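You operate a simulated robot arm through the tools that you are given. There is no shell and no other tool. Be economical: measure what you need, move in short steps, check, and stop when the job is done.

Carry out the task below with a simulated robot arm. There is one attempt and no reset: what you move stays moved.

## Task
Pile some things up. At the end: the green roll of bags from the end counter is on the brown coaster; the green tin from the end counter is on the grey mat, with the white small pot from there on top of it and the purple small box on top of that; whatever was shut is shut again. Leave all else as you found it, and nothing knocked over. Set down upright: tin.
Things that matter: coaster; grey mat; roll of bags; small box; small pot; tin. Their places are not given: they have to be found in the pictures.

It is judged by the outcome, as a careful person would: the job done as asked, and still so three seconds after it is handed in. It fails if anything else is knocked over, pushed out of place, dropped, spilled or broken.

## Robot
A 6-joint arm with a two-finger parallel gripper, fixed in place. Base frame: the origin is at the foot of the arm, x ahead of it, y to its left, z up; the work surface is at about z = 91. Units: cm, rad, N and s.
With the tool pointing down near the work surface it reaches from about 24 to 66 cm from the base axis. Its first joint turns from -1.152 to 1.152 rad. Payload 2.9 kg.
The TCP is the grasp point between the finger pads, 3 cm short of the fingertips. In the tool frame z runs along the fingers and y along their closing line. The gripper opens to 11 cm. The fingers are 2 cm wide and 1 cm thick; the gripper's body (4.8 by 11.2 cm) begins 5.5 cm behind the TCP.
Orientation is told as [roll, pitch, yaw] about the base's x, y, z axes, in that order, counted from this pose: with the fingers straight down and closing along the base's y, the tool's x points along the base's -x, its y along +y and its z along -z.

## Interface
- The arm moves only by the tool jog_arm. Its argument "targets" is a list of rows, each a list of 3 entries, a list of its own where there are three numbers: the turn, a rotation vector about the base's x, y, z in degrees, then the shift along the base's x, y, z in cm, then the finger opening in cm, from 0 to 11. In form: [[[wx, wy, wz], [dx, dy, dz], gripper], ...]. A call has 1 to 10 rows; each row is the pose to reach, as a shift and turn from the pose commanded when the call began. A row lasts 0.2 s, in which the tool goes at most 5 cm and 0.15 rad; a call with a longer step from one row to the next is refused whole, and so is a gripper value outside its range. A pose out of reach is approached as far as the arm can. The call stops where the force on the tool passes 40 N (or 10 N more than at its start, if that is more) or the arm is blocked; 0.2 s more then pass. Each finger travels about 10.8 cm/s and halts on what it meets, pressing with about 38 N; the grip force reading is that of the motor and also rises with nothing between the fingers. The clock runs only during rows and for 0.2 s after the last one: add rows that repeat a pose to give the fingers time. It gives the time, the measured TCP pose, the force on the tool (base axes), the opening and the grip force at its end, in the units of the frame above (readings bear some noise), with the torque about the TCP (base axes, N m) and any sound that the robot's microphone picked up.
- Cameras (640 x 400 px; columns grow to the right, rows downward): "scene" is fixed at [7.61, 43.04, 138.83]; the picture's right is [-0.78, -0.62, 0.00], its down [-0.34, 0.43, -0.84] and it looks along [0.52, -0.66, -0.55] (base axes); focal length 279 px, centre (320, 200). "wrist" rides on the gripper at [7.2, 1.7, -10.3] in the tool frame; the picture's right is [-0.23, 0.97, 0.00], its down [-0.76, -0.18, -0.62] and it looks along [-0.61, -0.14, 0.78] (tool axes); focal length 222 px, centre (320, 200).
- snapshot(camera): a new picture of that camera. It takes no simulated time.
- measure_at(camera, pixels): for up to 12 pixels [column, row] of the newest picture of that camera ("zoom" is the newest enlarged one), the place [x, y, z] in the base frame of the surface seen there, good to about 0.2 cm. It takes no simulated time.
- zoom(camera, box): a new picture of the part [left, top, right, bottom] of that camera's present view, enlarged. It takes no simulated time.
- hand_in(): hands the job in; it is judged then, once.

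Keep the steps short. Do not move on a guess: measure, check each grasp and each placing, and mend mistakes. In all there are 80 turns and 34 pictures (those below and enlarged ones count). Leave the gripper open and the arm clear of the work at the hand-in unless told otherwise, and finish with a single line.

The tools are called after "Call:" by a JSON object that holds its "name" and its "arguments". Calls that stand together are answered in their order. jog_arm: Moves the arm, as the interface text tells. Its arguments: {"type":"object","properties":{"targets":{"type":"array","items":{"type":"array"}}},"required":["targets"]} The other tools are called the same way: snapshot (camera) takes a picture; measure_at (camera, pixels) gives the place of the surface under pixels of a picture; zoom (camera, box) takes an enlarged picture of a part of a camera's view; hand_in () hands the job in.

At the start:

```text
time_s: 0.0
tcp_pos: [35.89, -28.68, 123.99]
orientation: [0.001, 0.0, 0.002]
ft_force: [-0.3, 0.9, 0.2]
ft_torque: [0.01, 0.02, 0.0]
grip_width: 10.97
grip_force: 0.0
```

scene: 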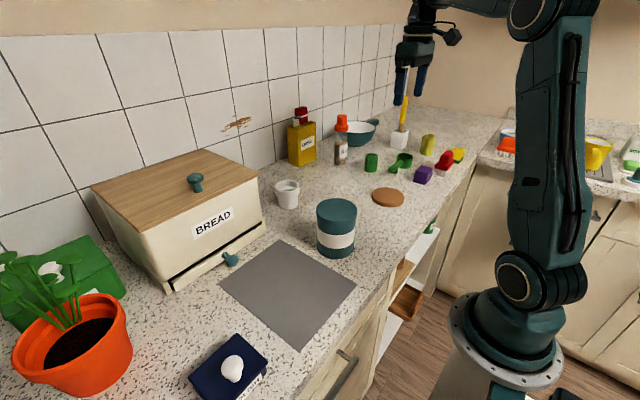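
wrist: 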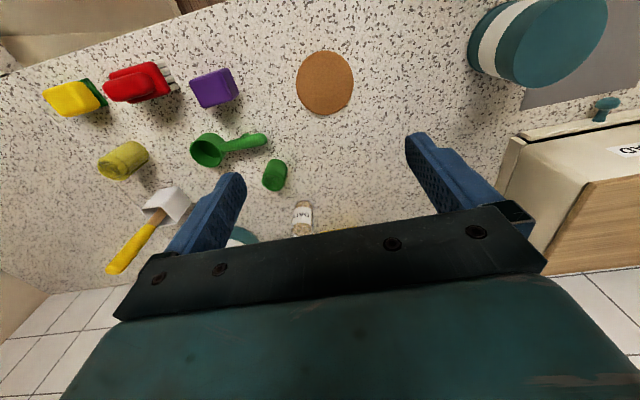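

I see the main counter with a brown coaster, grey mat, a teal tin, a white pot and a purple box, and another counter at the right. I'll enlarge both areas to identify things.

Call:
{"name": "zoom", "arguments": {"camera": "scene", "box": [270, 90, 480, 220]}}

Call:
{"name": "zoom", "arguments": {"camera": "scene", "box": [470, 90, 640, 200]}}

```text
3.05 times, centred on (375, 155) of scene
```

zoom: 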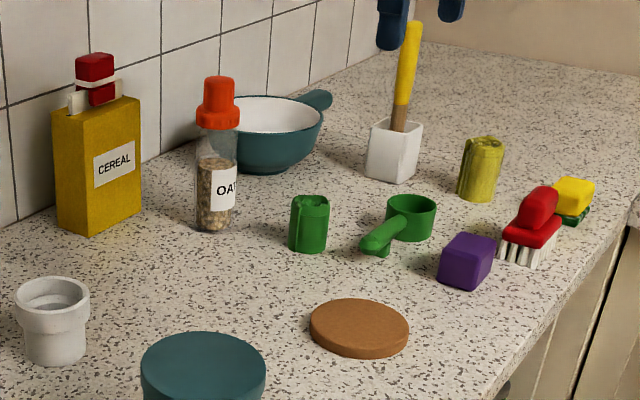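

```text
3.64 times, centred on (555, 145) of scene
```

zoom: 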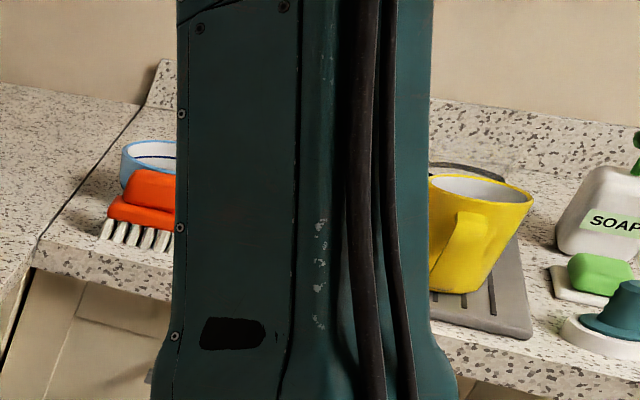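

Measuring the key things and the other counter's extent.

Call:
{"name": "measure_at", "arguments": {"camera": "scene", "pixels": [[371, 157], [427, 137], [423, 170], [388, 196], [336, 205], [286, 184], [288, 290], [230, 258], [508, 140], [592, 155], [485, 150], [632, 180]]}}

Call:
{"name": "zoom", "arguments": {"camera": "scene", "box": [320, 200, 480, 400]}}

Call:
{"name": "zoom", "arguments": {"camera": "scene", "box": [0, 140, 380, 400]}}

```text
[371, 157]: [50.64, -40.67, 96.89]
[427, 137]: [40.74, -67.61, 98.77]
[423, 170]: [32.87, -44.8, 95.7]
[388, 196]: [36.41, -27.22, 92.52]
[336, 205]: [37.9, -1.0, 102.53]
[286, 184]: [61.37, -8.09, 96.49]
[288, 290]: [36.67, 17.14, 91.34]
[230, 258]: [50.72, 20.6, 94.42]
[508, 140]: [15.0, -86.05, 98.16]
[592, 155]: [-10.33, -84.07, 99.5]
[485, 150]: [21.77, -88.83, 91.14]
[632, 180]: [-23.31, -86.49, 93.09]
```

```text
2.00 times, centred on (400, 300) of scene
```

zoom: 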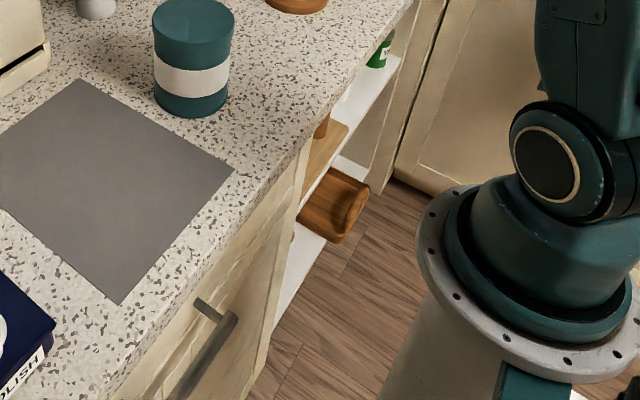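

```text
1.54 times, centred on (190, 270) of scene
```

zoom: 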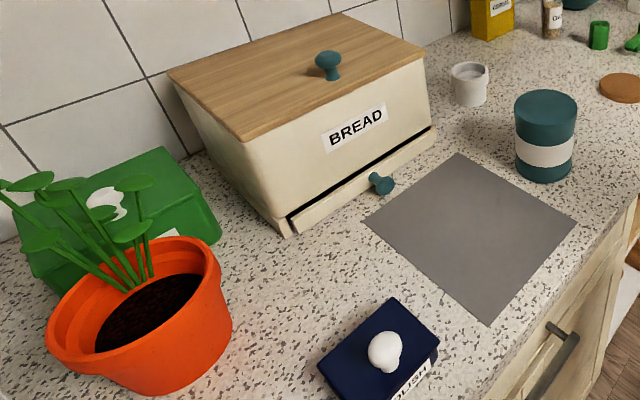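

No other tin is visible yet besides the teal one by the mat. I'll swing the arm high over towards the mat to see that area and the hidden places with the wrist camera.

Call:
{"name": "jog_arm", "arguments": {"targets": [[[0, 0, 0], [0, 4, 0], 11], [[0, 0, 0], [0, 8, 0], 11], [[0, 0, 0], [0, 12, 0], 11], [[0, 0, 0], [0, 16, 0], 11], [[0, 0, 0], [0, 20, 0], 11], [[0, 0, 0], [0, 24, 0], 11], [[0, 0, 0], [0, 28, 0], 11], [[0, 0, 0], [0, 32, 0], 11]]}}

Call:
{"name": "snapshot", "arguments": {"camera": "wrist"}}

Call:
{"name": "snapshot", "arguments": {"camera": "scene"}}

```text
time_s: 1.8
tcp_pos: [36.19, 3.56, 124.09]
orientation: [0.0, -0.001, 0.0]
ft_force: [-0.4, 0.2, 0.0]
ft_torque: [-0.02, 0.0, 0.0]
grip_width: 11.0
grip_force: 0.1
```

```text
27 pictures are left
```

wrist: 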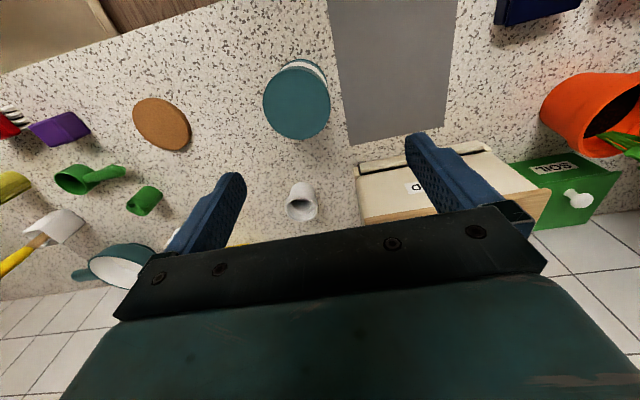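

```text
26 pictures are left
```

scene: 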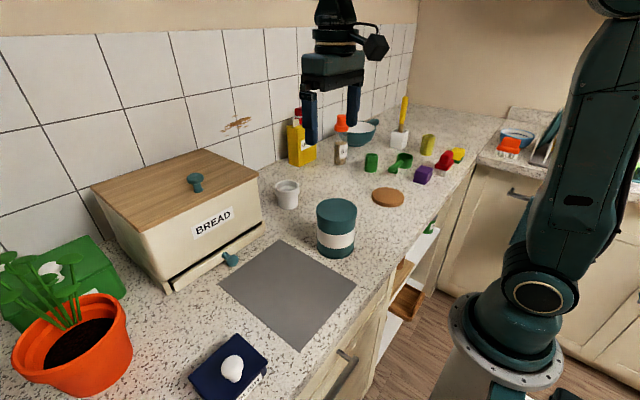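

The only tin is the teal-green one beside the mat, sharing the counter with the white pot and green roll; that is the end counter's set. Now measuring tin, pot, and mat in the wrist picture.

Call:
{"name": "zoom", "arguments": {"camera": "wrist", "box": [240, 40, 480, 240]}}

Call:
{"name": "measure_at", "arguments": {"camera": "wrist", "pixels": [[264, 102], [330, 102], [297, 70], [297, 137], [297, 103], [350, 143], [445, 127], [335, 10], [455, 10], [308, 180], [303, 205], [303, 218]]}}

Call:
{"name": "measure_at", "arguments": {"camera": "scene", "pixels": [[222, 282], [282, 241], [355, 286], [299, 350], [336, 203], [318, 245], [335, 258], [196, 178], [230, 260], [245, 235], [287, 208], [258, 225]]}}

```text
2.00 times, centred on (360, 140) of wrist
```

zoom: 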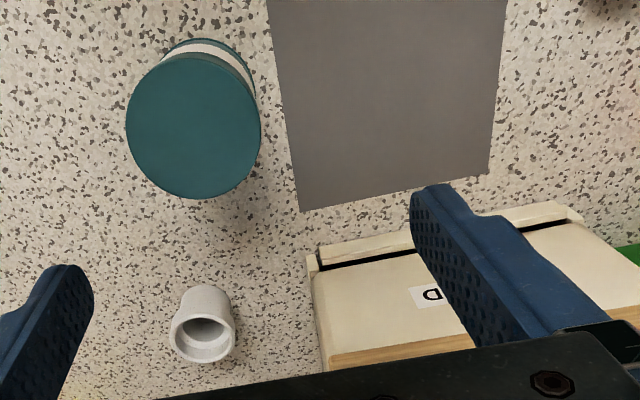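

```text
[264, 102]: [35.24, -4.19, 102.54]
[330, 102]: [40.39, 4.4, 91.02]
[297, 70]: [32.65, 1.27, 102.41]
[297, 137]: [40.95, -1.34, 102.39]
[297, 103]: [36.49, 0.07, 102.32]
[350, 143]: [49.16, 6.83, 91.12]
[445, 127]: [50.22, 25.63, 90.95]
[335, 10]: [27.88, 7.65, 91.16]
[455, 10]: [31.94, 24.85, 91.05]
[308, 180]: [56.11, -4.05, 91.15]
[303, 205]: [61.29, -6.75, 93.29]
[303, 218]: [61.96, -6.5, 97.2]
```

```text
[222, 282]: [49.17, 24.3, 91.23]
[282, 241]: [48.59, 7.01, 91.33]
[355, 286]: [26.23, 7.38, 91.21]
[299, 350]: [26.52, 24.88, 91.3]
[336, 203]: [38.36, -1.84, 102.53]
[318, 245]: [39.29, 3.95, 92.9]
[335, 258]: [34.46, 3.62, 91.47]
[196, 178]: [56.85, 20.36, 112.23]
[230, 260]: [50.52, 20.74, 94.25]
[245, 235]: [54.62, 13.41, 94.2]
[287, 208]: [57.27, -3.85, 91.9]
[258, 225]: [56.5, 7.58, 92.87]
```

The mat spans x 26–49, y 7–25. I'll pin down the tin's top circle and pot's rim by edge points in the enlarged wrist picture.

Call:
{"name": "measure_at", "arguments": {"camera": "zoom", "pixels": [[129, 125], [258, 125], [193, 195], [185, 62], [193, 127], [173, 325], [234, 325], [203, 360], [190, 350], [203, 337], [210, 290], [224, 350]]}}

```text
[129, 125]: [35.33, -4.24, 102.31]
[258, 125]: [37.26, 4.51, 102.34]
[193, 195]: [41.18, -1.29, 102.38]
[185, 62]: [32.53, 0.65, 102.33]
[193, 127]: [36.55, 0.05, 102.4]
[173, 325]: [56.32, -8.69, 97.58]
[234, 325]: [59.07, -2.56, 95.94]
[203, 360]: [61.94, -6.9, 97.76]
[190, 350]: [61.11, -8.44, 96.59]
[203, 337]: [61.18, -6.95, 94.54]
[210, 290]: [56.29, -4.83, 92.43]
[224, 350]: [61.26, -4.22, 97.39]
```

Tin: centre (36.6, 0.1), diameter 9, top 102.4. I'll centre above it and descend part-way, then check.

Call:
{"name": "jog_arm", "arguments": {"targets": [[[0, 0, 0], [0.4, -3.5, 0], 11], [[0, 0, 0], [0.4, -3.5, -4], 11], [[0, 0, 0], [0.4, -3.5, -8], 11], [[0, 0, 0], [0.4, -3.5, -12], 11], [[0, 0, 0], [0.4, -3.5, -15], 11], [[0, 0, 0], [0.4, -3.5, -17], 11], [[0, 0, 0], [0.4, -3.5, -17], 11]]}}

Call:
{"name": "snapshot", "arguments": {"camera": "wrist"}}

```text
time_s: 3.4
tcp_pos: [36.37, 0.06, 106.99]
orientation: [0.001, 0.0, 0.0]
ft_force: [-0.4, -0.2, -0.7]
ft_torque: [-0.01, 0.0, -0.01]
grip_width: 11.03
grip_force: 0.0
```

```text
24 pictures are left
```

wrist: 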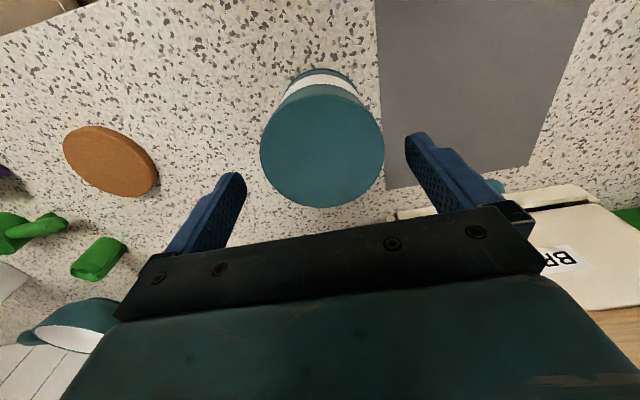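

Fingers straddle the tin evenly. Descend and close.

Call:
{"name": "jog_arm", "arguments": {"targets": [[[0, 0, 0], [0.2, 0, -3], 11], [[0, 0, 0], [0.2, 0, -6], 11], [[0, 0, 0], [0.2, 0, -8.4], 11], [[0, 0, 0], [0.2, 0, -8.4], 11], [[0, 0, 0], [0.2, 0, -8.4], 8.5], [[0, 0, 0], [0.2, 0, -8.4], 8.0], [[0, 0, 0], [0.2, 0, -8.4], 8.0], [[0, 0, 0], [0.2, 0, -8.4], 8.0]]}}

```text
time_s: 5.2
tcp_pos: [36.46, -0.04, 98.43]
orientation: [0.001, 0.0, 0.0]
ft_force: [0.5, 0.4, 0.0]
ft_torque: [-0.03, -0.04, 0.02]
grip_width: 9.07
grip_force: 38.4
```

Gripped at 9.07 cm. Lift 2 cm and carry to the mat's middle.

Call:
{"name": "jog_arm", "arguments": {"targets": [[[0, 0, 0], [0, 0, 1], 8], [[0, 0, 0], [0, 0, 2.5], 8], [[0, 0, 0], [0, 3, 2.5], 8], [[0, 0, 0], [0, 6, 2.5], 8], [[0, 0, 0], [0, 9, 2.5], 8], [[0, 0, 0], [0, 12, 2.5], 8], [[0, 0, 0], [0, 15, 2.5], 8], [[0, 0, 0], [0, 15.5, 2.5], 8], [[0, 0, 0], [0, 15.5, 2.5], 8]]}}

```text
time_s: 7.2
tcp_pos: [36.37, 15.56, 100.96]
orientation: [0.0, 0.0, 0.0]
ft_force: [-0.1, 0.4, -1.7]
ft_torque: [0.0, 0.03, 0.01]
grip_width: 9.12
grip_force: 38.0
```

Holding (about 1.7 N). Lower gently to contact.

Call:
{"name": "jog_arm", "arguments": {"targets": [[[0, 0, 0], [0, 0, -1.2], 8], [[0, 0, 0], [0, 0, -2.0], 8], [[0, 0, 0], [0, 0, -2.3], 8], [[0, 0, 0], [0, 0, -2.4], 8], [[0, 0, 0], [0, 0, -2.4], 8]]}}

```text
time_s: 8.4
tcp_pos: [36.4, 15.45, 98.63]
orientation: [-0.003, 0.001, 0.001]
ft_force: [0.1, 0.4, -0.6]
ft_torque: [-0.02, 0.01, 0.04]
grip_width: 9.11
grip_force: 37.8
```

Nearly down. A touch further, then open and rise.

Call:
{"name": "jog_arm", "arguments": {"targets": [[[0, 0, 0], [0, 0, -0.1], 8], [[0, 0, 0], [0, 0, -0.1], 8], [[0, 0, 0], [0, 0, -0.1], 9.5], [[0, 0, 0], [0, 0, -0.1], 11], [[0, 0, 0], [0, 0, -0.1], 11], [[0, 0, 0], [0, 0, 3], 11], [[0, 0, 0], [0, 0, 7], 11], [[0, 0, 0], [0, 0, 12], 11]]}}

Call:
{"name": "snapshot", "arguments": {"camera": "scene"}}

```text
time_s: 10.2
tcp_pos: [36.46, 15.51, 110.66]
orientation: [-0.002, 0.001, -0.001]
ft_force: [0.3, 0.0, 0.2]
ft_torque: [0.01, 0.02, 0.01]
grip_width: 11.03
grip_force: 0.1
```

```text
23 pictures are left
```

scene: 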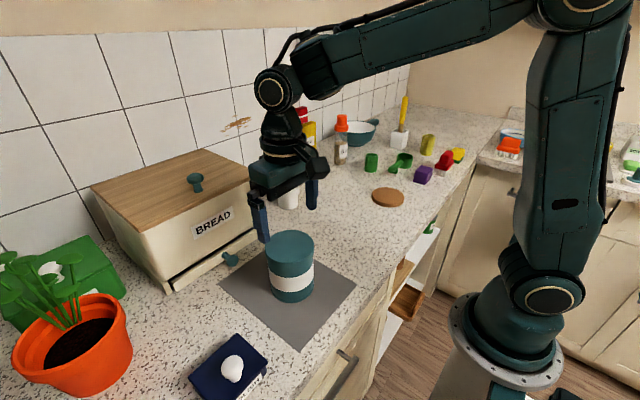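

The tin stands upright on the mat. Now move back over towards the pot, y first, then out in x, to look at it.

Call:
{"name": "jog_arm", "arguments": {"targets": [[[0, 0, 0], [0, -4, 2], 11], [[0, 0, 0], [0, -8, 4], 11], [[0, 0, 0], [0, -12, 4], 11], [[0, 0, 0], [0, -16, 4], 11], [[0, 0, 0], [0, -20, 4], 11], [[0, 0, 0], [3, -21.3, 4], 11], [[0, 0, 0], [7, -21.3, 4], 11], [[0, 0, 0], [11, -21.3, 4], 11], [[0, 0, 0], [13, -21.3, 4], 11], [[0, 0, 0], [13, -21.3, 4], 11]]}}

Call:
{"name": "zoom", "arguments": {"camera": "wrist", "box": [200, 60, 440, 220]}}

```text
time_s: 12.4
tcp_pos: [49.38, -5.95, 114.78]
orientation: [-0.001, -0.001, 0.0]
ft_force: [0.4, -0.8, 0.6]
ft_torque: [0.03, 0.04, 0.0]
grip_width: 10.99
grip_force: 0.1
```

```text
2.50 times, centred on (320, 140) of wrist
```

zoom: 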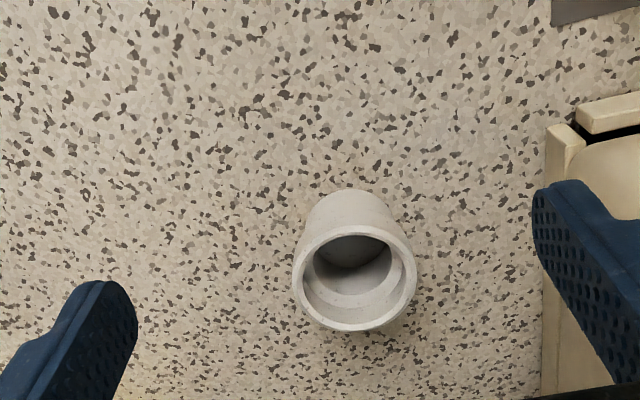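

Pot rim is seen clearly; measure rim points and the bin's side.

Call:
{"name": "measure_at", "arguments": {"camera": "zoom", "pixels": [[298, 282], [410, 268], [350, 230], [356, 326], [320, 243], [393, 312], [313, 315], [385, 240], [350, 262], [330, 200], [555, 160], [350, 200]]}}

Call:
{"name": "measure_at", "arguments": {"camera": "scene", "pixels": [[416, 175], [424, 168], [433, 170], [424, 164], [415, 182], [423, 184], [371, 155], [371, 170], [388, 190], [388, 203], [372, 197], [404, 197]]}}

```text
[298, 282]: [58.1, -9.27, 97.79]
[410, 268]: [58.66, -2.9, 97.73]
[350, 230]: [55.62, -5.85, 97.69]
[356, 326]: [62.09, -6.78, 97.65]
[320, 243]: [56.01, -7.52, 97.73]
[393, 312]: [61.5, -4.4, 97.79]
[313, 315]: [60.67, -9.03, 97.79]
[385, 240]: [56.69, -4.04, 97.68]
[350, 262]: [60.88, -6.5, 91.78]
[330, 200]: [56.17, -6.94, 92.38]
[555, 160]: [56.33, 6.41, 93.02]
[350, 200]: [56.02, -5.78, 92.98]
```

```text
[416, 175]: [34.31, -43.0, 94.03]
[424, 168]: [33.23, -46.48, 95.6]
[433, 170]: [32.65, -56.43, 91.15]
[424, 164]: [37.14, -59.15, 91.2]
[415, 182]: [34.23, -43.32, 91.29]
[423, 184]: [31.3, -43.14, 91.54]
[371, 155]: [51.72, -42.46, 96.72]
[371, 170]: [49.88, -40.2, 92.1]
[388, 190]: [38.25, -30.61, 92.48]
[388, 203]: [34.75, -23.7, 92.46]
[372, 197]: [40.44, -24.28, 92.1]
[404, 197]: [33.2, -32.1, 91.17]
```

Pot: rim centre (58.9, −6.2), top 97.7, outer ≈6.8 wide. Go above it and descend to z≈96.5.

Call:
{"name": "jog_arm", "arguments": {"targets": [[[0, 0, 0], [4, -0.2, 0], 11], [[0, 0, 0], [8, -0.2, 0], 11], [[0, 0, 0], [9.5, -0.2, 0], 11], [[0, 0, 0], [9.5, -0.2, -4], 11], [[0, 0, 0], [9.5, -0.2, -8], 11], [[0, 0, 0], [9.5, -0.2, -12], 11], [[0, 0, 0], [9.5, -0.2, -12], 11]]}}

Call:
{"name": "snapshot", "arguments": {"camera": "wrist"}}

```text
time_s: 14.0
tcp_pos: [59.0, -6.15, 102.63]
orientation: [0.0, -0.001, 0.001]
ft_force: [-0.3, 0.3, -0.4]
ft_torque: [0.05, 0.01, -0.01]
grip_width: 10.99
grip_force: 0.0
```

```text
21 pictures are left
```

wrist: 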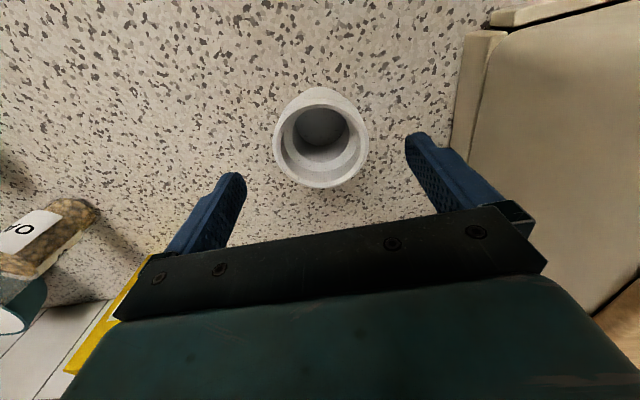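

Pot centred. The cereal box is near the left side of the hand; check clearance before descending.

Call:
{"name": "measure_at", "arguments": {"camera": "wrist", "pixels": [[135, 280], [100, 335], [75, 365], [115, 312], [75, 205]]}}

Call:
{"name": "snapshot", "arguments": {"camera": "scene"}}

```text
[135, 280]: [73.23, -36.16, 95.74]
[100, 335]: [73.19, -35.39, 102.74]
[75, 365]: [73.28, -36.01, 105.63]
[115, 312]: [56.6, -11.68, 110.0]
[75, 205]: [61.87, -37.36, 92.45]
```

```text
20 pictures are left
```

scene: 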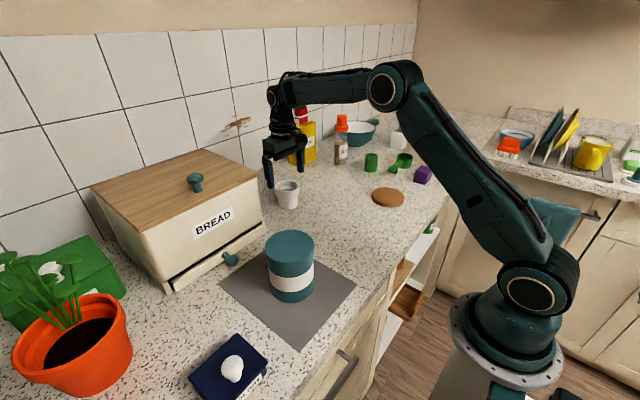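

Cereal is 24 cm away; clear. Descend and grip the pot.

Call:
{"name": "jog_arm", "arguments": {"targets": [[[0, 0, 0], [0, 0, -3], 11], [[0, 0, 0], [0, 0, -6], 11], [[0, 0, 0], [0, 0, -6], 11], [[0, 0, 0], [0, 0, -6], 8.5], [[0, 0, 0], [0, 0, -6], 6.5], [[0, 0, 0], [0, 0, -6], 6], [[0, 0, 0], [0, 0, -6], 6], [[0, 0, 0], [0, 0, -6], 6]]}}

```text
time_s: 15.8
tcp_pos: [58.95, -5.99, 96.72]
orientation: [-0.001, -0.001, 0.0]
ft_force: [-0.3, -0.7, 0.3]
ft_torque: [0.03, -0.03, -0.02]
grip_width: 7.0
grip_force: 37.5
```

Gripped at 7.0 cm. Lift 15 and retract in x, keeping y.

Call:
{"name": "jog_arm", "arguments": {"targets": [[[0, 0, 0], [0, 0, 2], 6], [[0, 0, 0], [0, 0, 6], 6], [[0, 0, 0], [0, 0, 10], 6], [[0, 0, 0], [0, 0, 15], 6], [[0, 0, 0], [-4, 0, 15], 6], [[0, 0, 0], [-8, 0, 15], 6], [[0, 0, 0], [-13, 0, 15], 6], [[0, 0, 0], [-18, 0, 15], 6], [[0, 0, 0], [-22.4, 0, 15], 6], [[0, 0, 0], [-22.4, 0, 15], 6]]}}

Call:
{"name": "jog_arm", "arguments": {"targets": [[[0, 0, 0], [0, 4, 0], 6], [[0, 0, 0], [0, 8, 0], 6], [[0, 0, 0], [0, 12, 0], 6], [[0, 0, 0], [0, 16, 0], 6], [[0, 0, 0], [0, 20, 0], 6], [[0, 0, 0], [0, 21.5, 0], 6], [[0, 0, 0], [0, 21.5, 0], 6]]}}

Call:
{"name": "snapshot", "arguments": {"camera": "scene"}}

Call:
{"name": "snapshot", "arguments": {"camera": "wrist"}}

```text
time_s: 18.0
tcp_pos: [36.33, -5.92, 111.68]
orientation: [0.0, -0.001, 0.0]
ft_force: [0.5, 0.1, -3.1]
ft_torque: [-0.01, -0.03, 0.02]
grip_width: 6.99
grip_force: 38.6
```

```text
time_s: 19.6
tcp_pos: [36.67, 15.49, 111.61]
orientation: [0.0, 0.0, 0.0]
ft_force: [0.1, 0.7, -2.8]
ft_torque: [0.01, 0.0, 0.01]
grip_width: 7.0
grip_force: 38.1
```

```text
19 pictures are left
```

scene: 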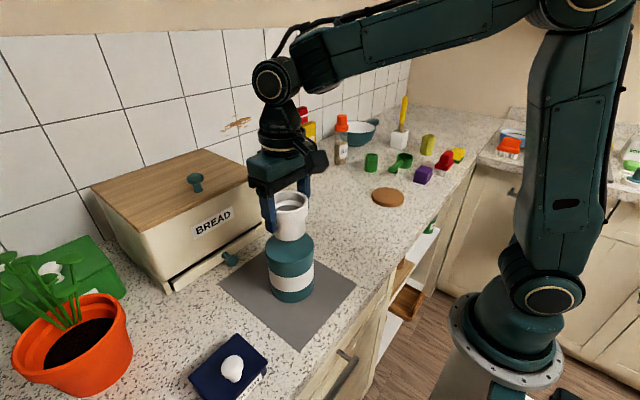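

```text
18 pictures are left
```

wrist: 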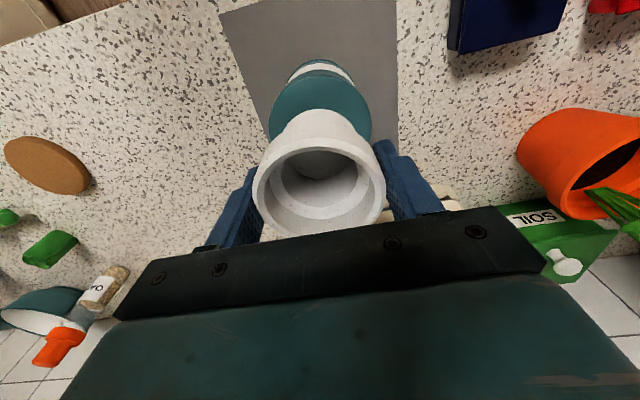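

Pot held level above the tin. Lower 3.1, then creep until the load lifts off.

Call:
{"name": "jog_arm", "arguments": {"targets": [[[0, 0, 0], [0, 0, -1.5], 6], [[0, 0, 0], [0, 0, -2.7], 6], [[0, 0, 0], [0, 0, -3.1], 6], [[0, 0, 0], [0, 0, -3.2], 6], [[0, 0, 0], [0, 0, -3.2], 6]]}}

```text
time_s: 20.8
tcp_pos: [36.62, 15.4, 108.53]
orientation: [0.0, -0.001, 0.0]
ft_force: [0.0, -0.8, -3.7]
ft_torque: [0.0, -0.05, 0.0]
grip_width: 7.02
grip_force: 38.8
```

Call:
{"name": "jog_arm", "arguments": {"targets": [[[0, 0, 0], [0, 0, -0.15], 6], [[0, 0, 0], [0, 0, -0.25], 6], [[0, 0, 0], [0, 0, -0.25], 6]]}}

```text
time_s: 21.6
tcp_pos: [36.59, 15.51, 108.23]
orientation: [-0.001, -0.001, 0.002]
ft_force: [0.3, 1.0, -3.0]
ft_torque: [-0.01, 0.05, -0.04]
grip_width: 6.98
grip_force: 38.6
```

Still carrying its weight (−3 N); creep further.

Call:
{"name": "jog_arm", "arguments": {"targets": [[[0, 0, 0], [0, 0, -0.1], 6], [[0, 0, 0], [0, 0, -0.15], 6], [[0, 0, 0], [0, 0, -0.15], 6]]}}

```text
time_s: 22.4
tcp_pos: [36.59, 15.42, 108.01]
orientation: [-0.002, 0.001, 0.0]
ft_force: [-0.2, -0.2, -3.4]
ft_torque: [0.0, -0.01, -0.02]
grip_width: 6.98
grip_force: 37.8
```

Call:
{"name": "jog_arm", "arguments": {"targets": [[[0, 0, 0], [0, 0, -0.1], 6], [[0, 0, 0], [0, 0, -0.2], 6], [[0, 0, 0], [0, 0, -0.2], 6]]}}

Call:
{"name": "zoom", "arguments": {"camera": "scene", "box": [230, 170, 360, 310]}}

```text
time_s: 23.2
tcp_pos: [36.57, 15.5, 107.8]
orientation: [0.002, 0.001, -0.001]
ft_force: [0.1, -1.0, 1.1]
ft_torque: [-0.01, 0.07, 0.01]
grip_width: 6.99
grip_force: 37.8
```

```text
2.86 times, centred on (295, 240) of scene
```

zoom: 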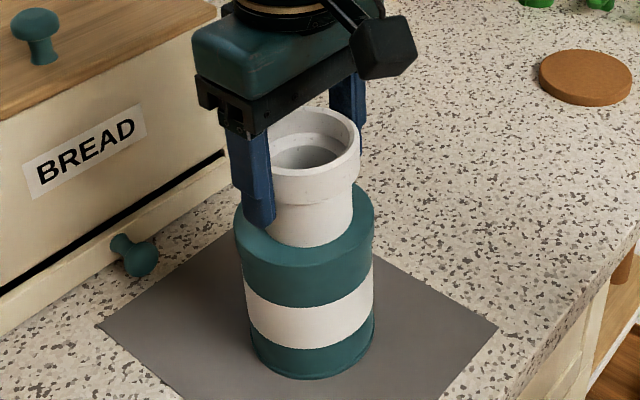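

Force went to +1.1: pot is resting. Open and rise, then check.

Call:
{"name": "jog_arm", "arguments": {"targets": [[[0, 0, 0], [0, 0, 0], 7.5], [[0, 0, 0], [0, 0, 0], 9.5], [[0, 0, 0], [0, 0, 0], 11], [[0, 0, 0], [0, 0, 0], 11], [[0, 0, 0], [0, 0, 3], 11], [[0, 0, 0], [0, 0, 7], 11], [[0, 0, 0], [0, 0, 11], 11], [[0, 0, 0], [0, 0, 15], 11], [[0, 0, 0], [0, 0, 15], 11]]}}

Call:
{"name": "snapshot", "arguments": {"camera": "wrist"}}

```text
time_s: 25.2
tcp_pos: [36.48, 15.25, 123.07]
orientation: [-0.002, 0.0, 0.0]
ft_force: [-0.4, 0.5, -0.2]
ft_torque: [-0.02, 0.04, 0.01]
grip_width: 10.99
grip_force: 0.0
```

```text
16 pictures are left
```

wrist: 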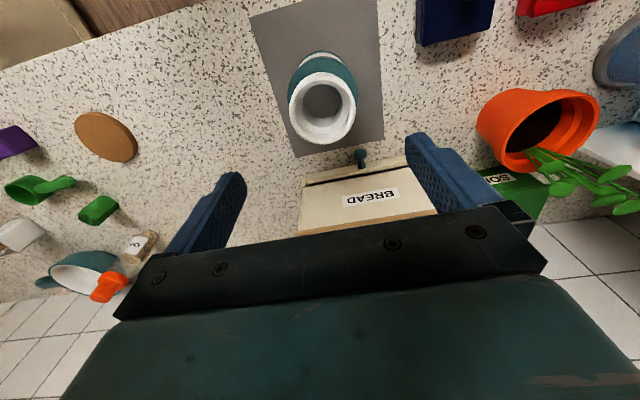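

Pot stands on the tin. Record rim and inner points now, to place the box later.

Call:
{"name": "measure_at", "arguments": {"camera": "wrist", "pixels": [[291, 108], [355, 100], [322, 77], [324, 140], [322, 100], [303, 98], [322, 82], [340, 105]]}}

Call:
{"name": "jog_arm", "arguments": {"targets": [[[0, 0, 0], [0, -5, 0], 11], [[0, 0, 0], [0, -10, 0], 11], [[0, 0, 0], [0, -15, 0], 11], [[0, 0, 0], [0, -20, 0], 11], [[0, 0, 0], [0, -25, 0], 11], [[0, 0, 0], [0, -30, 0], 11], [[0, 0, 0], [0, -35, 0], 11], [[0, 0, 0], [0, -40, 0], 11], [[0, 0, 0], [-3, -45, 0], 11], [[0, 0, 0], [-4, -50, -3], 11]]}}

Call:
{"name": "snapshot", "arguments": {"camera": "wrist"}}

```text
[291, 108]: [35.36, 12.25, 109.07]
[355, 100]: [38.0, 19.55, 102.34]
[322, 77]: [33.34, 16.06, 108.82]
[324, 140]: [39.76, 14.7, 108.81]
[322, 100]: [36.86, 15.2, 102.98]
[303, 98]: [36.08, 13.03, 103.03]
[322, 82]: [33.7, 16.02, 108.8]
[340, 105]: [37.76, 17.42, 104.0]
```

```text
refused: row 9 steps farther than a row can; nothing moved
```

```text
15 pictures are left
```

wrist: 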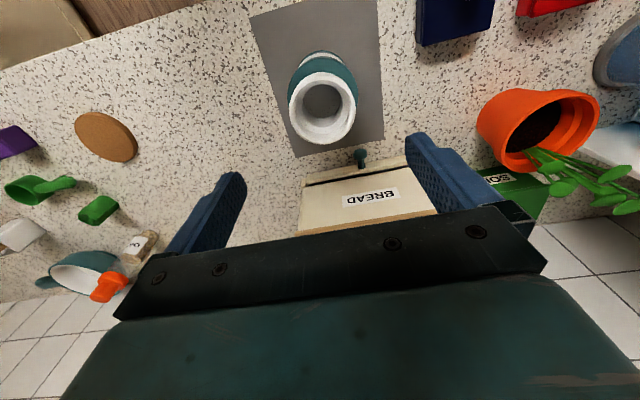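

The move was refused for step length; redo with smaller steps. Pot rim: centre ≈(36.5, 15.5), z 108.9.

Call:
{"name": "jog_arm", "arguments": {"targets": [[[0, 0, 0], [0, -5, 0], 11], [[0, 0, 0], [0, -10, 0], 11], [[0, 0, 0], [0, -15, 0], 11], [[0, 0, 0], [0, -20, 0], 11], [[0, 0, 0], [0, -25, 0], 11], [[0, 0, 0], [0, -30, 0], 11], [[0, 0, 0], [0, -35, 0], 11], [[0, 0, 0], [0, -40, 0], 11], [[0, 0, 0], [-2, -44, 0], 11], [[0, 0, 0], [-3.5, -48, 0], 11]]}}

Call:
{"name": "jog_arm", "arguments": {"targets": [[[0, 0, 0], [-0.5, -4, -2], 11], [[0, 0, 0], [-0.5, -8, -5], 11], [[0, 0, 0], [-0.5, -11, -8], 11], [[0, 0, 0], [-0.5, -11, -8], 11]]}}

Call:
{"name": "snapshot", "arguments": {"camera": "wrist"}}

```text
time_s: 27.4
tcp_pos: [32.85, -32.51, 122.95]
orientation: [0.0, 0.002, 0.002]
ft_force: [-0.7, 0.1, -0.1]
ft_torque: [0.0, 0.0, -0.01]
grip_width: 11.01
grip_force: 0.1
```

```text
time_s: 28.4
tcp_pos: [32.72, -43.75, 114.7]
orientation: [-0.003, 0.0, 0.0]
ft_force: [0.0, 0.8, 0.0]
ft_torque: [0.03, 0.01, -0.02]
grip_width: 11.01
grip_force: 0.0
```

```text
14 pictures are left
```

wrist: 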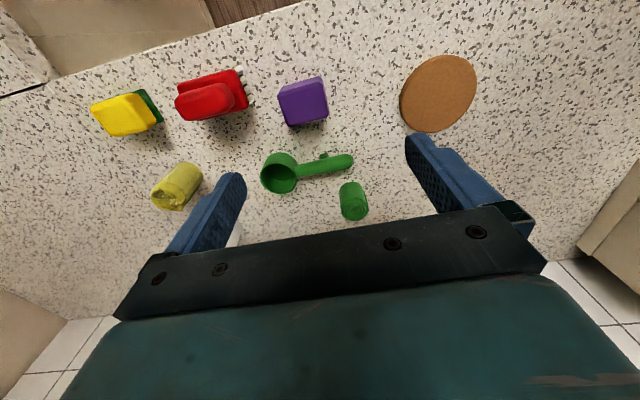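

Zoom on the purple box and its neighbours and measure.

Call:
{"name": "zoom", "arguments": {"camera": "wrist", "box": [220, 50, 420, 230]}}

```text
2.22 times, centred on (320, 140) of wrist
```

zoom: 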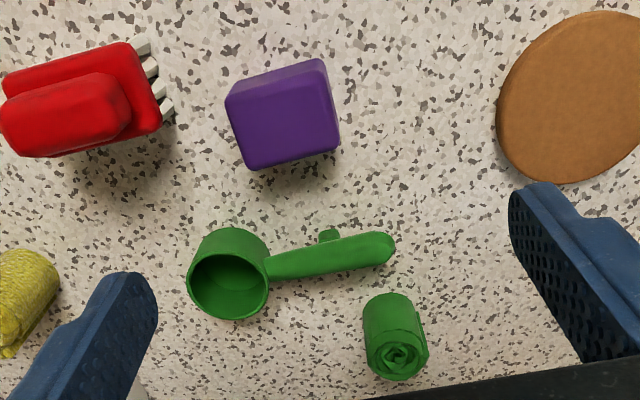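

Call:
{"name": "measure_at", "arguments": {"camera": "zoom", "pixels": [[230, 98], [246, 163], [334, 142], [322, 84], [285, 122], [285, 70], [147, 45], [165, 112], [270, 258], [385, 240], [397, 352], [390, 300]]}}

Call:
{"name": "measure_at", "arguments": {"camera": "wrist", "pixels": [[402, 95], [475, 85], [443, 57], [432, 130], [439, 93], [343, 203], [364, 198], [355, 218], [350, 208], [348, 185]]}}

```text
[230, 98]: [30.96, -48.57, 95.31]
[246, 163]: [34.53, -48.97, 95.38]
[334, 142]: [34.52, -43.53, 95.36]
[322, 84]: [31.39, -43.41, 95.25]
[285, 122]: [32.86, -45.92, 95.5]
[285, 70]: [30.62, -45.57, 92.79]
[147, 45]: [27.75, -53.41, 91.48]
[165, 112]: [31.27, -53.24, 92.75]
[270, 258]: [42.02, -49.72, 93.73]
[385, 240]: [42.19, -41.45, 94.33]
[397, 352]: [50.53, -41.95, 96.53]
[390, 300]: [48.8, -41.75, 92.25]
```

```text
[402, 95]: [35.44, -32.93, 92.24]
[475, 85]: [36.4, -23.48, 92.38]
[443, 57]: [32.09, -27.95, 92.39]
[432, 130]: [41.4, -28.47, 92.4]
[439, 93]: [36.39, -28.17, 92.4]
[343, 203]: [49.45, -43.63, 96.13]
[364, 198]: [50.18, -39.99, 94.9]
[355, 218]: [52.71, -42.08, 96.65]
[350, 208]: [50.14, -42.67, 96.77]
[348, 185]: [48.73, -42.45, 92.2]
```

Purple box: centre (32.85, −46.15), 5.6 × 4, top 95.4, aligned with the axes. The brush ends at y −53.2, so use a 9 cm opening (outer finger at −51.7). Descend to z 95.2 in stages.

Call:
{"name": "jog_arm", "arguments": {"targets": [[[0, 0, 0], [0.1, -2.4, 0], 9], [[0, 0, 0], [0.1, -2.4, -4], 9], [[0, 0, 0], [0.1, -2.4, -8], 9], [[0, 0, 0], [0.1, -2.4, -12], 9], [[0, 0, 0], [0.1, -2.4, -14], 9], [[0, 0, 0], [0.1, -2.4, -14], 9]]}}

Call:
{"name": "snapshot", "arguments": {"camera": "wrist"}}

```text
time_s: 29.8
tcp_pos: [32.52, -45.85, 100.73]
orientation: [-0.001, -0.001, -0.001]
ft_force: [0.3, 0.1, -0.2]
ft_torque: [0.05, 0.01, 0.0]
grip_width: 9.0
grip_force: 0.0
```

```text
12 pictures are left
```

wrist: 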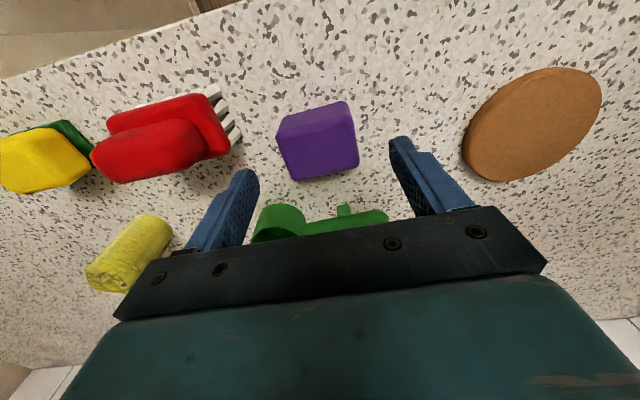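

Alignment is good. Nudge, descend to z≈95.2, and grip.

Call:
{"name": "jog_arm", "arguments": {"targets": [[[0, 0, 0], [0.2, -0.2, -3], 9], [[0, 0, 0], [0.2, -0.2, -5.5], 9], [[0, 0, 0], [0.2, -0.2, -5.5], 9], [[0, 0, 0], [0.2, -0.2, -5.5], 7], [[0, 0, 0], [0.2, -0.2, -5.5], 5], [[0, 0, 0], [0.2, -0.2, -5.5], 5], [[0, 0, 0], [0.2, -0.2, -5.5], 5]]}}

```text
time_s: 31.4
tcp_pos: [32.86, -46.25, 95.18]
orientation: [0.0, 0.001, -0.001]
ft_force: [-0.1, -0.4, -0.2]
ft_torque: [0.01, 0.0, -0.03]
grip_width: 5.94
grip_force: 37.9
```

Gripped at 5.94. Lift to z≈117 and carry toward the pile.

Call:
{"name": "jog_arm", "arguments": {"targets": [[[0, 0, 0], [0, 0, 2], 5], [[0, 0, 0], [0, 0, 6], 5], [[0, 0, 0], [0, 0, 10], 5], [[0, 0, 0], [0, 0, 14], 5], [[0, 0, 0], [0, 0, 18], 5], [[0, 0, 0], [0, 0, 22], 5], [[0, 0, 0], [1, 4, 22], 5], [[0, 0, 0], [2, 8, 22], 5], [[0, 0, 0], [3, 12, 22], 5], [[0, 0, 0], [3.65, 16, 22], 5]]}}

Call:
{"name": "jog_arm", "arguments": {"targets": [[[0, 0, 0], [0, 5, 0], 5], [[0, 0, 0], [0, 10, 0], 5], [[0, 0, 0], [0, 15, 0], 5], [[0, 0, 0], [0, 20, 0], 5], [[0, 0, 0], [0, 25, 0], 5], [[0, 0, 0], [0, 30, 0], 5], [[0, 0, 0], [0, 35, 0], 5], [[0, 0, 0], [0, 39, 0], 5], [[0, 0, 0], [0, 43, 0], 5], [[0, 0, 0], [0, 45.7, 0], 5]]}}

Call:
{"name": "snapshot", "arguments": {"camera": "wrist"}}

```text
time_s: 33.6
tcp_pos: [36.31, -29.93, 117.37]
orientation: [-0.002, 0.001, -0.001]
ft_force: [-0.3, 0.4, -0.8]
ft_torque: [-0.03, 0.05, 0.04]
grip_width: 5.9
grip_force: 38.1
```

```text
time_s: 35.8
tcp_pos: [36.53, 15.69, 117.35]
orientation: [-0.002, -0.001, -0.003]
ft_force: [-0.2, 0.7, -0.7]
ft_torque: [0.0, -0.03, -0.02]
grip_width: 5.91
grip_force: 38.2
```

```text
11 pictures are left
```

wrist: 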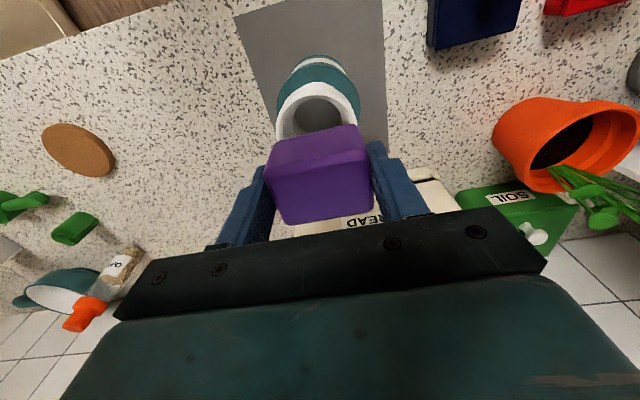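

Box held over the pot. Check the box's centre against the pot's rim.

Call:
{"name": "measure_at", "arguments": {"camera": "wrist", "pixels": [[276, 163], [364, 150], [288, 219], [369, 203], [320, 185], [280, 125], [357, 108], [314, 85], [281, 138], [345, 92]]}}

Call:
{"name": "zoom", "arguments": {"camera": "scene", "box": [230, 150, 360, 310]}}

```text
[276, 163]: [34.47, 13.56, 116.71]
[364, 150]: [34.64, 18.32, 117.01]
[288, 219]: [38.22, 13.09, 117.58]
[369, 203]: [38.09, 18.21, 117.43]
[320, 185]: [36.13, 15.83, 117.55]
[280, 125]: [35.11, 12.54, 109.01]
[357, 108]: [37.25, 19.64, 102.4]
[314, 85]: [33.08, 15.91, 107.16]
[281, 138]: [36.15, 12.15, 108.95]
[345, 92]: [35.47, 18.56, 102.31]
```

```text
2.50 times, centred on (295, 230) of scene
```

zoom: 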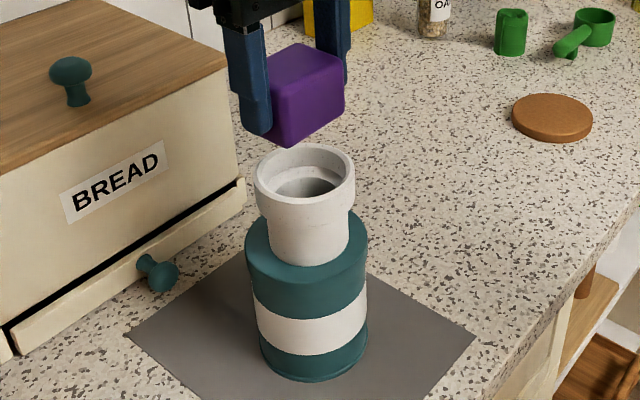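

Shift (+0.15, −0.25) to centre on the pot and lower 3.9, then creep.

Call:
{"name": "jog_arm", "arguments": {"targets": [[[0, 0, 0], [0.15, -0.25, -2], 5], [[0, 0, 0], [0.15, -0.25, -3.5], 5], [[0, 0, 0], [0.15, -0.25, -3.9], 5], [[0, 0, 0], [0.15, -0.25, -4.05], 5], [[0, 0, 0], [0.15, -0.25, -4.05], 5]]}}

```text
time_s: 37.0
tcp_pos: [36.71, 15.4, 113.27]
orientation: [-0.002, 0.0, 0.001]
ft_force: [0.6, 0.7, 0.1]
ft_torque: [-0.02, -0.02, 0.03]
grip_width: 5.94
grip_force: 37.9
```

Call:
{"name": "jog_arm", "arguments": {"targets": [[[0, 0, 0], [0, 0, -0.1], 5], [[0, 0, 0], [0, 0, -0.2], 5], [[0, 0, 0], [0, 0, -0.2], 5]]}}

Call:
{"name": "zoom", "arguments": {"camera": "scene", "box": [250, 160, 340, 250]}}

```text
time_s: 37.8
tcp_pos: [36.74, 15.29, 113.15]
orientation: [0.0, 0.0, -0.001]
ft_force: [-0.7, -0.8, 4.7]
ft_torque: [-0.09, 0.06, -0.03]
grip_width: 5.93
grip_force: 37.7
```

```text
4.44 times, centred on (295, 205) of scene
```

zoom: 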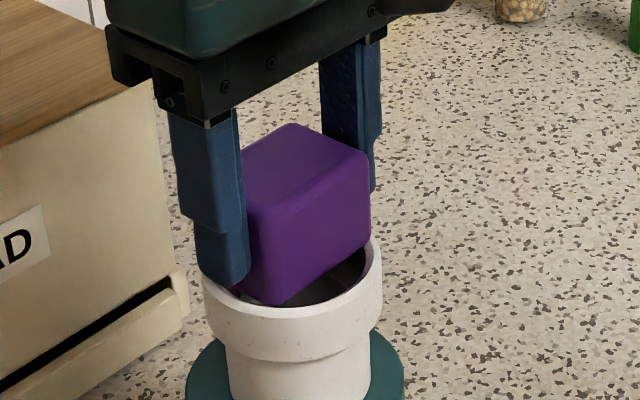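

Contact at 4.7 N with the box's corners on the rim. Ease up slightly, open slowly, stay and look.

Call:
{"name": "jog_arm", "arguments": {"targets": [[[0, 0, 0], [0, 0, 0.05], 5], [[0, 0, 0], [0, 0, 0.05], 6.3], [[0, 0, 0], [0, 0, 0.05], 7.5], [[0, 0, 0], [0, 0, 0.05], 8.5], [[0, 0, 0], [0, 0, 0.05], 8.5], [[0, 0, 0], [0, 0, 3], 8.5], [[0, 0, 0], [0, 0, 7], 8.5], [[0, 0, 0], [0, 0, 11], 8.5]]}}

Call:
{"name": "zoom", "arguments": {"camera": "scene", "box": [230, 160, 360, 310]}}

```text
time_s: 39.6
tcp_pos: [36.48, 15.38, 123.9]
orientation: [0.0, 0.001, 0.0]
ft_force: [-0.2, -0.1, -0.2]
ft_torque: [0.03, -0.01, 0.01]
grip_width: 8.52
grip_force: 0.0
```

```text
2.67 times, centred on (295, 235) of scene
```

zoom: 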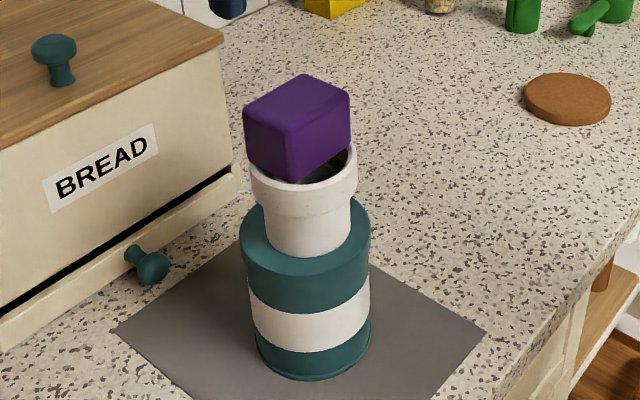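

Box rests on the pot; check it is level.

Call:
{"name": "measure_at", "arguments": {"camera": "zoom", "pixels": [[250, 110], [300, 82], [343, 100], [290, 130], [297, 105]]}}

Call:
{"name": "jog_arm", "arguments": {"targets": [[[0, 0, 0], [0, 0, 3], 9], [[0, 0, 0], [0, -4, 3], 9], [[0, 0, 0], [2, -8, 3], 9], [[0, 0, 0], [4, -12, 3], 9], [[0, 0, 0], [6, -16, 3], 9], [[0, 0, 0], [7, -20, 3], 9], [[0, 0, 0], [7, -24, 3], 9], [[0, 0, 0], [7, -28, 3], 9], [[0, 0, 0], [7, -32, 3], 9], [[0, 0, 0], [7, -36, 3], 9]]}}

```text
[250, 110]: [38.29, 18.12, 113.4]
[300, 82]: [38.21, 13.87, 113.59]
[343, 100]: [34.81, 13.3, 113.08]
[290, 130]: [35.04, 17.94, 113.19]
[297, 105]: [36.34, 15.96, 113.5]
```

```text
time_s: 41.8
tcp_pos: [43.55, -20.79, 126.97]
orientation: [-0.001, 0.002, -0.002]
ft_force: [-0.4, 0.3, 0.1]
ft_torque: [0.02, 0.01, -0.03]
grip_width: 9.01
grip_force: 0.1
```

Level, top ≈113.4. Next the green roll: hover nearby and look.

Call:
{"name": "jog_arm", "arguments": {"targets": [[[0, 0, 0], [0, -4, -2], 8], [[0, 0, 0], [0, -8, -4], 8], [[0, 0, 0], [0, -12, -7], 8], [[0, 0, 0], [0, -16, -10], 8], [[0, 0, 0], [0, -20, -13], 8], [[0, 0, 0], [2, -21.5, -16], 8], [[0, 0, 0], [2, -21.5, -16], 8]]}}

Call:
{"name": "zoom", "arguments": {"camera": "wrist", "box": [200, 60, 440, 220]}}

```text
time_s: 43.4
tcp_pos: [45.61, -42.2, 111.04]
orientation: [-0.004, -0.001, 0.001]
ft_force: [0.1, -0.2, 0.2]
ft_torque: [-0.03, 0.01, 0.03]
grip_width: 8.01
grip_force: 0.1
```

```text
2.50 times, centred on (320, 140) of wrist
```

zoom: 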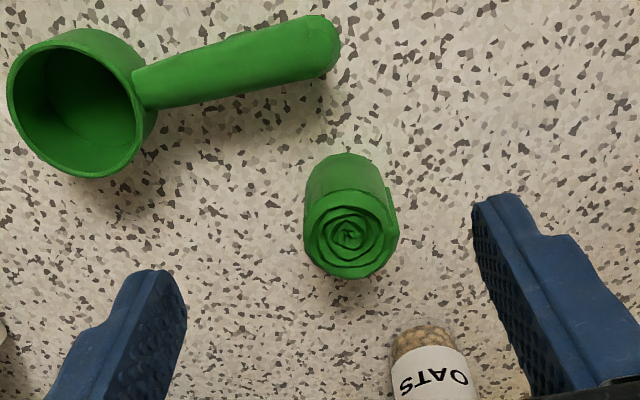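

Call:
{"name": "measure_at", "arguments": {"camera": "zoom", "pixels": [[308, 235], [393, 235], [350, 196], [348, 272], [350, 234], [335, 55], [425, 330], [340, 160]]}}

```text
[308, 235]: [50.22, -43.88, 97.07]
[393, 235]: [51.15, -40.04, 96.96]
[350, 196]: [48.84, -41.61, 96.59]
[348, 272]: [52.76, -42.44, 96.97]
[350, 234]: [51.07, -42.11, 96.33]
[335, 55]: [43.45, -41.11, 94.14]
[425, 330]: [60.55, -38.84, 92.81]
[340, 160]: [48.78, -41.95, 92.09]
```

Roll: centre (50.8, −42.05), about 4 across, top 97 — right at the reach limit. Approach above at z≈101 and check what is reached.

Call:
{"name": "jog_arm", "arguments": {"targets": [[[0, 0, 0], [2.5, 0.1, 0], 7], [[0, 0, 0], [5.1, 0.1, 0], 7], [[0, 0, 0], [5.1, 0.1, -4], 7], [[0, 0, 0], [5.1, 0.1, -8], 7], [[0, 0, 0], [5.1, 0.1, -10], 7], [[0, 0, 0], [5.1, 0.1, -10], 7]]}}

```text
time_s: 44.8
tcp_pos: [50.64, -42.05, 101.13]
orientation: [0.0, 0.0, 0.001]
ft_force: [0.3, 0.2, 0.0]
ft_torque: [-0.03, 0.0, 0.01]
grip_width: 6.99
grip_force: 0.0
out of reach, approached as far as the arm can: row 1, 2, 3
```

Reached. Descend to z≈95.3 and close.

Call:
{"name": "jog_arm", "arguments": {"targets": [[[0, 0, 0], [0, 0, -3], 7], [[0, 0, 0], [0, 0, -5.8], 7], [[0, 0, 0], [0, 0, -5.8], 7], [[0, 0, 0], [0, 0, -5.8], 5], [[0, 0, 0], [0, 0, -5.8], 3.2], [[0, 0, 0], [0, 0, -5.8], 3.2], [[0, 0, 0], [0, 0, -5.8], 3.2]]}}

```text
time_s: 46.4
tcp_pos: [50.63, -42.2, 95.36]
orientation: [0.002, 0.001, -0.001]
ft_force: [0.1, 0.6, 0.1]
ft_torque: [0.0, 0.01, -0.01]
grip_width: 4.73
grip_force: 37.9
```

Gripped at 4.73. Lift 5 and carry toward the coaster centre (36.6, −28.2).

Call:
{"name": "jog_arm", "arguments": {"targets": [[[0, 0, 0], [0, 0, 1.5], 3.2], [[0, 0, 0], [0, 0, 4], 3.2], [[0, 0, 0], [-1, 1, 6], 3.2], [[0, 0, 0], [-4, 4, 6], 3.2], [[0, 0, 0], [-7, 7, 6], 3.2], [[0, 0, 0], [-10, 10, 6], 3.2], [[0, 0, 0], [-13, 13, 6], 3.2], [[0, 0, 0], [-14.1, 14, 6], 3.2], [[0, 0, 0], [-14.1, 14, 6], 3.2]]}}

Call:
{"name": "snapshot", "arguments": {"camera": "wrist"}}

```text
time_s: 48.4
tcp_pos: [36.72, -27.96, 101.41]
orientation: [-0.002, 0.0, 0.001]
ft_force: [0.0, -0.4, -1.0]
ft_torque: [-0.03, 0.0, -0.03]
grip_width: 4.71
grip_force: 37.8
```

```text
6 pictures are left
```

wrist: 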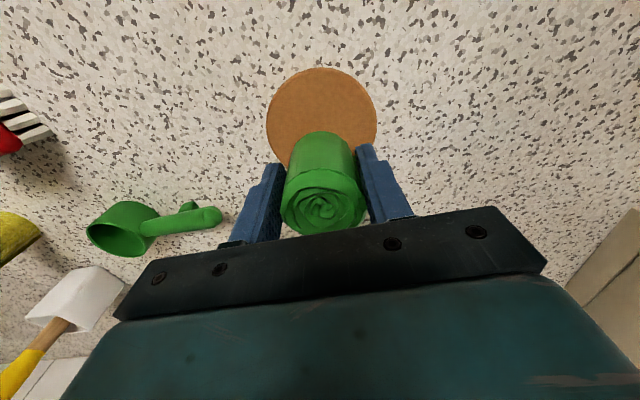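

Roll is over the coaster. Lower to just above contact.

Call:
{"name": "jog_arm", "arguments": {"targets": [[[0, 0, 0], [-0.1, -0.2, -2], 3.2], [[0, 0, 0], [-0.1, -0.2, -4], 3.2], [[0, 0, 0], [-0.1, -0.2, -4.5], 3.2], [[0, 0, 0], [-0.1, -0.2, -4.65], 3.2], [[0, 0, 0], [-0.1, -0.2, -4.65], 3.2]]}}

```text
time_s: 49.6
tcp_pos: [36.55, -28.19, 96.73]
orientation: [0.0, 0.0, 0.0]
ft_force: [-0.7, 2.0, 9.1]
ft_torque: [0.14, -0.01, 0.01]
grip_width: 4.72
grip_force: 37.6
```

Contact (9 N). Ease up a hair, open and rise straight.

Call:
{"name": "jog_arm", "arguments": {"targets": [[[0, 0, 0], [0, 0, 0.08], 3.2], [[0, 0, 0], [0, 0, 0.08], 5], [[0, 0, 0], [0, 0, 0.08], 6.5], [[0, 0, 0], [0, 0, 0.08], 8], [[0, 0, 0], [0, 0, 0.08], 8], [[0, 0, 0], [0, 0, 4], 8], [[0, 0, 0], [0, 0, 8], 8], [[0, 0, 0], [0, 0, 12], 9], [[0, 0, 0], [0, 0, 17], 10], [[0, 0, 0], [0, 0, 22], 11]]}}

Call:
{"name": "snapshot", "arguments": {"camera": "scene"}}

Call:
{"name": "zoom", "arguments": {"camera": "wrist", "box": [160, 40, 480, 240]}}

```text
time_s: 51.8
tcp_pos: [36.45, -28.19, 118.62]
orientation: [0.001, 0.002, -0.002]
ft_force: [0.8, 0.4, 0.6]
ft_torque: [0.0, -0.02, 0.0]
grip_width: 11.01
grip_force: 0.0
```

```text
5 pictures are left
```

scene: 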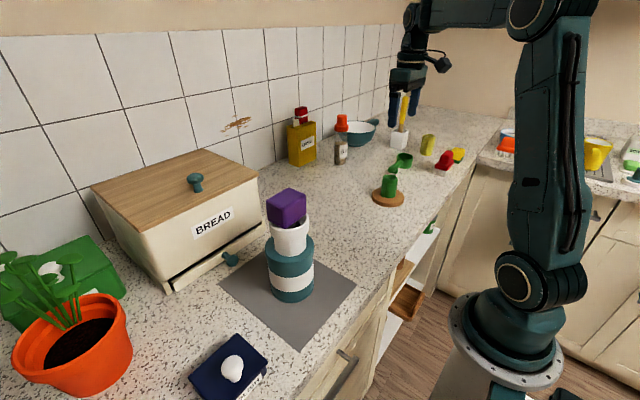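

```text
2.00 times, centred on (320, 140) of wrist
```

zoom: 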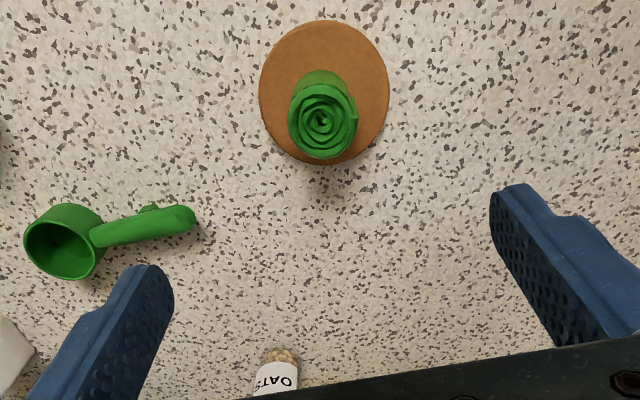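

The roll stands on the coaster, and the tin, pot and box are stacked on the mat. Nothing else has moved, nothing was opened, and the gripper is open and clear. Handing in.

Call:
{"name": "hand_in", "arguments": {}}

```text
The job is handed in.
```

The green roll stands on the brown coaster, and the teal-green tin (the only tin I could find) stands upright on the grey mat with the white pot and then the purple box on top; nothing was opened, and the last pictures showed nothing else moved.
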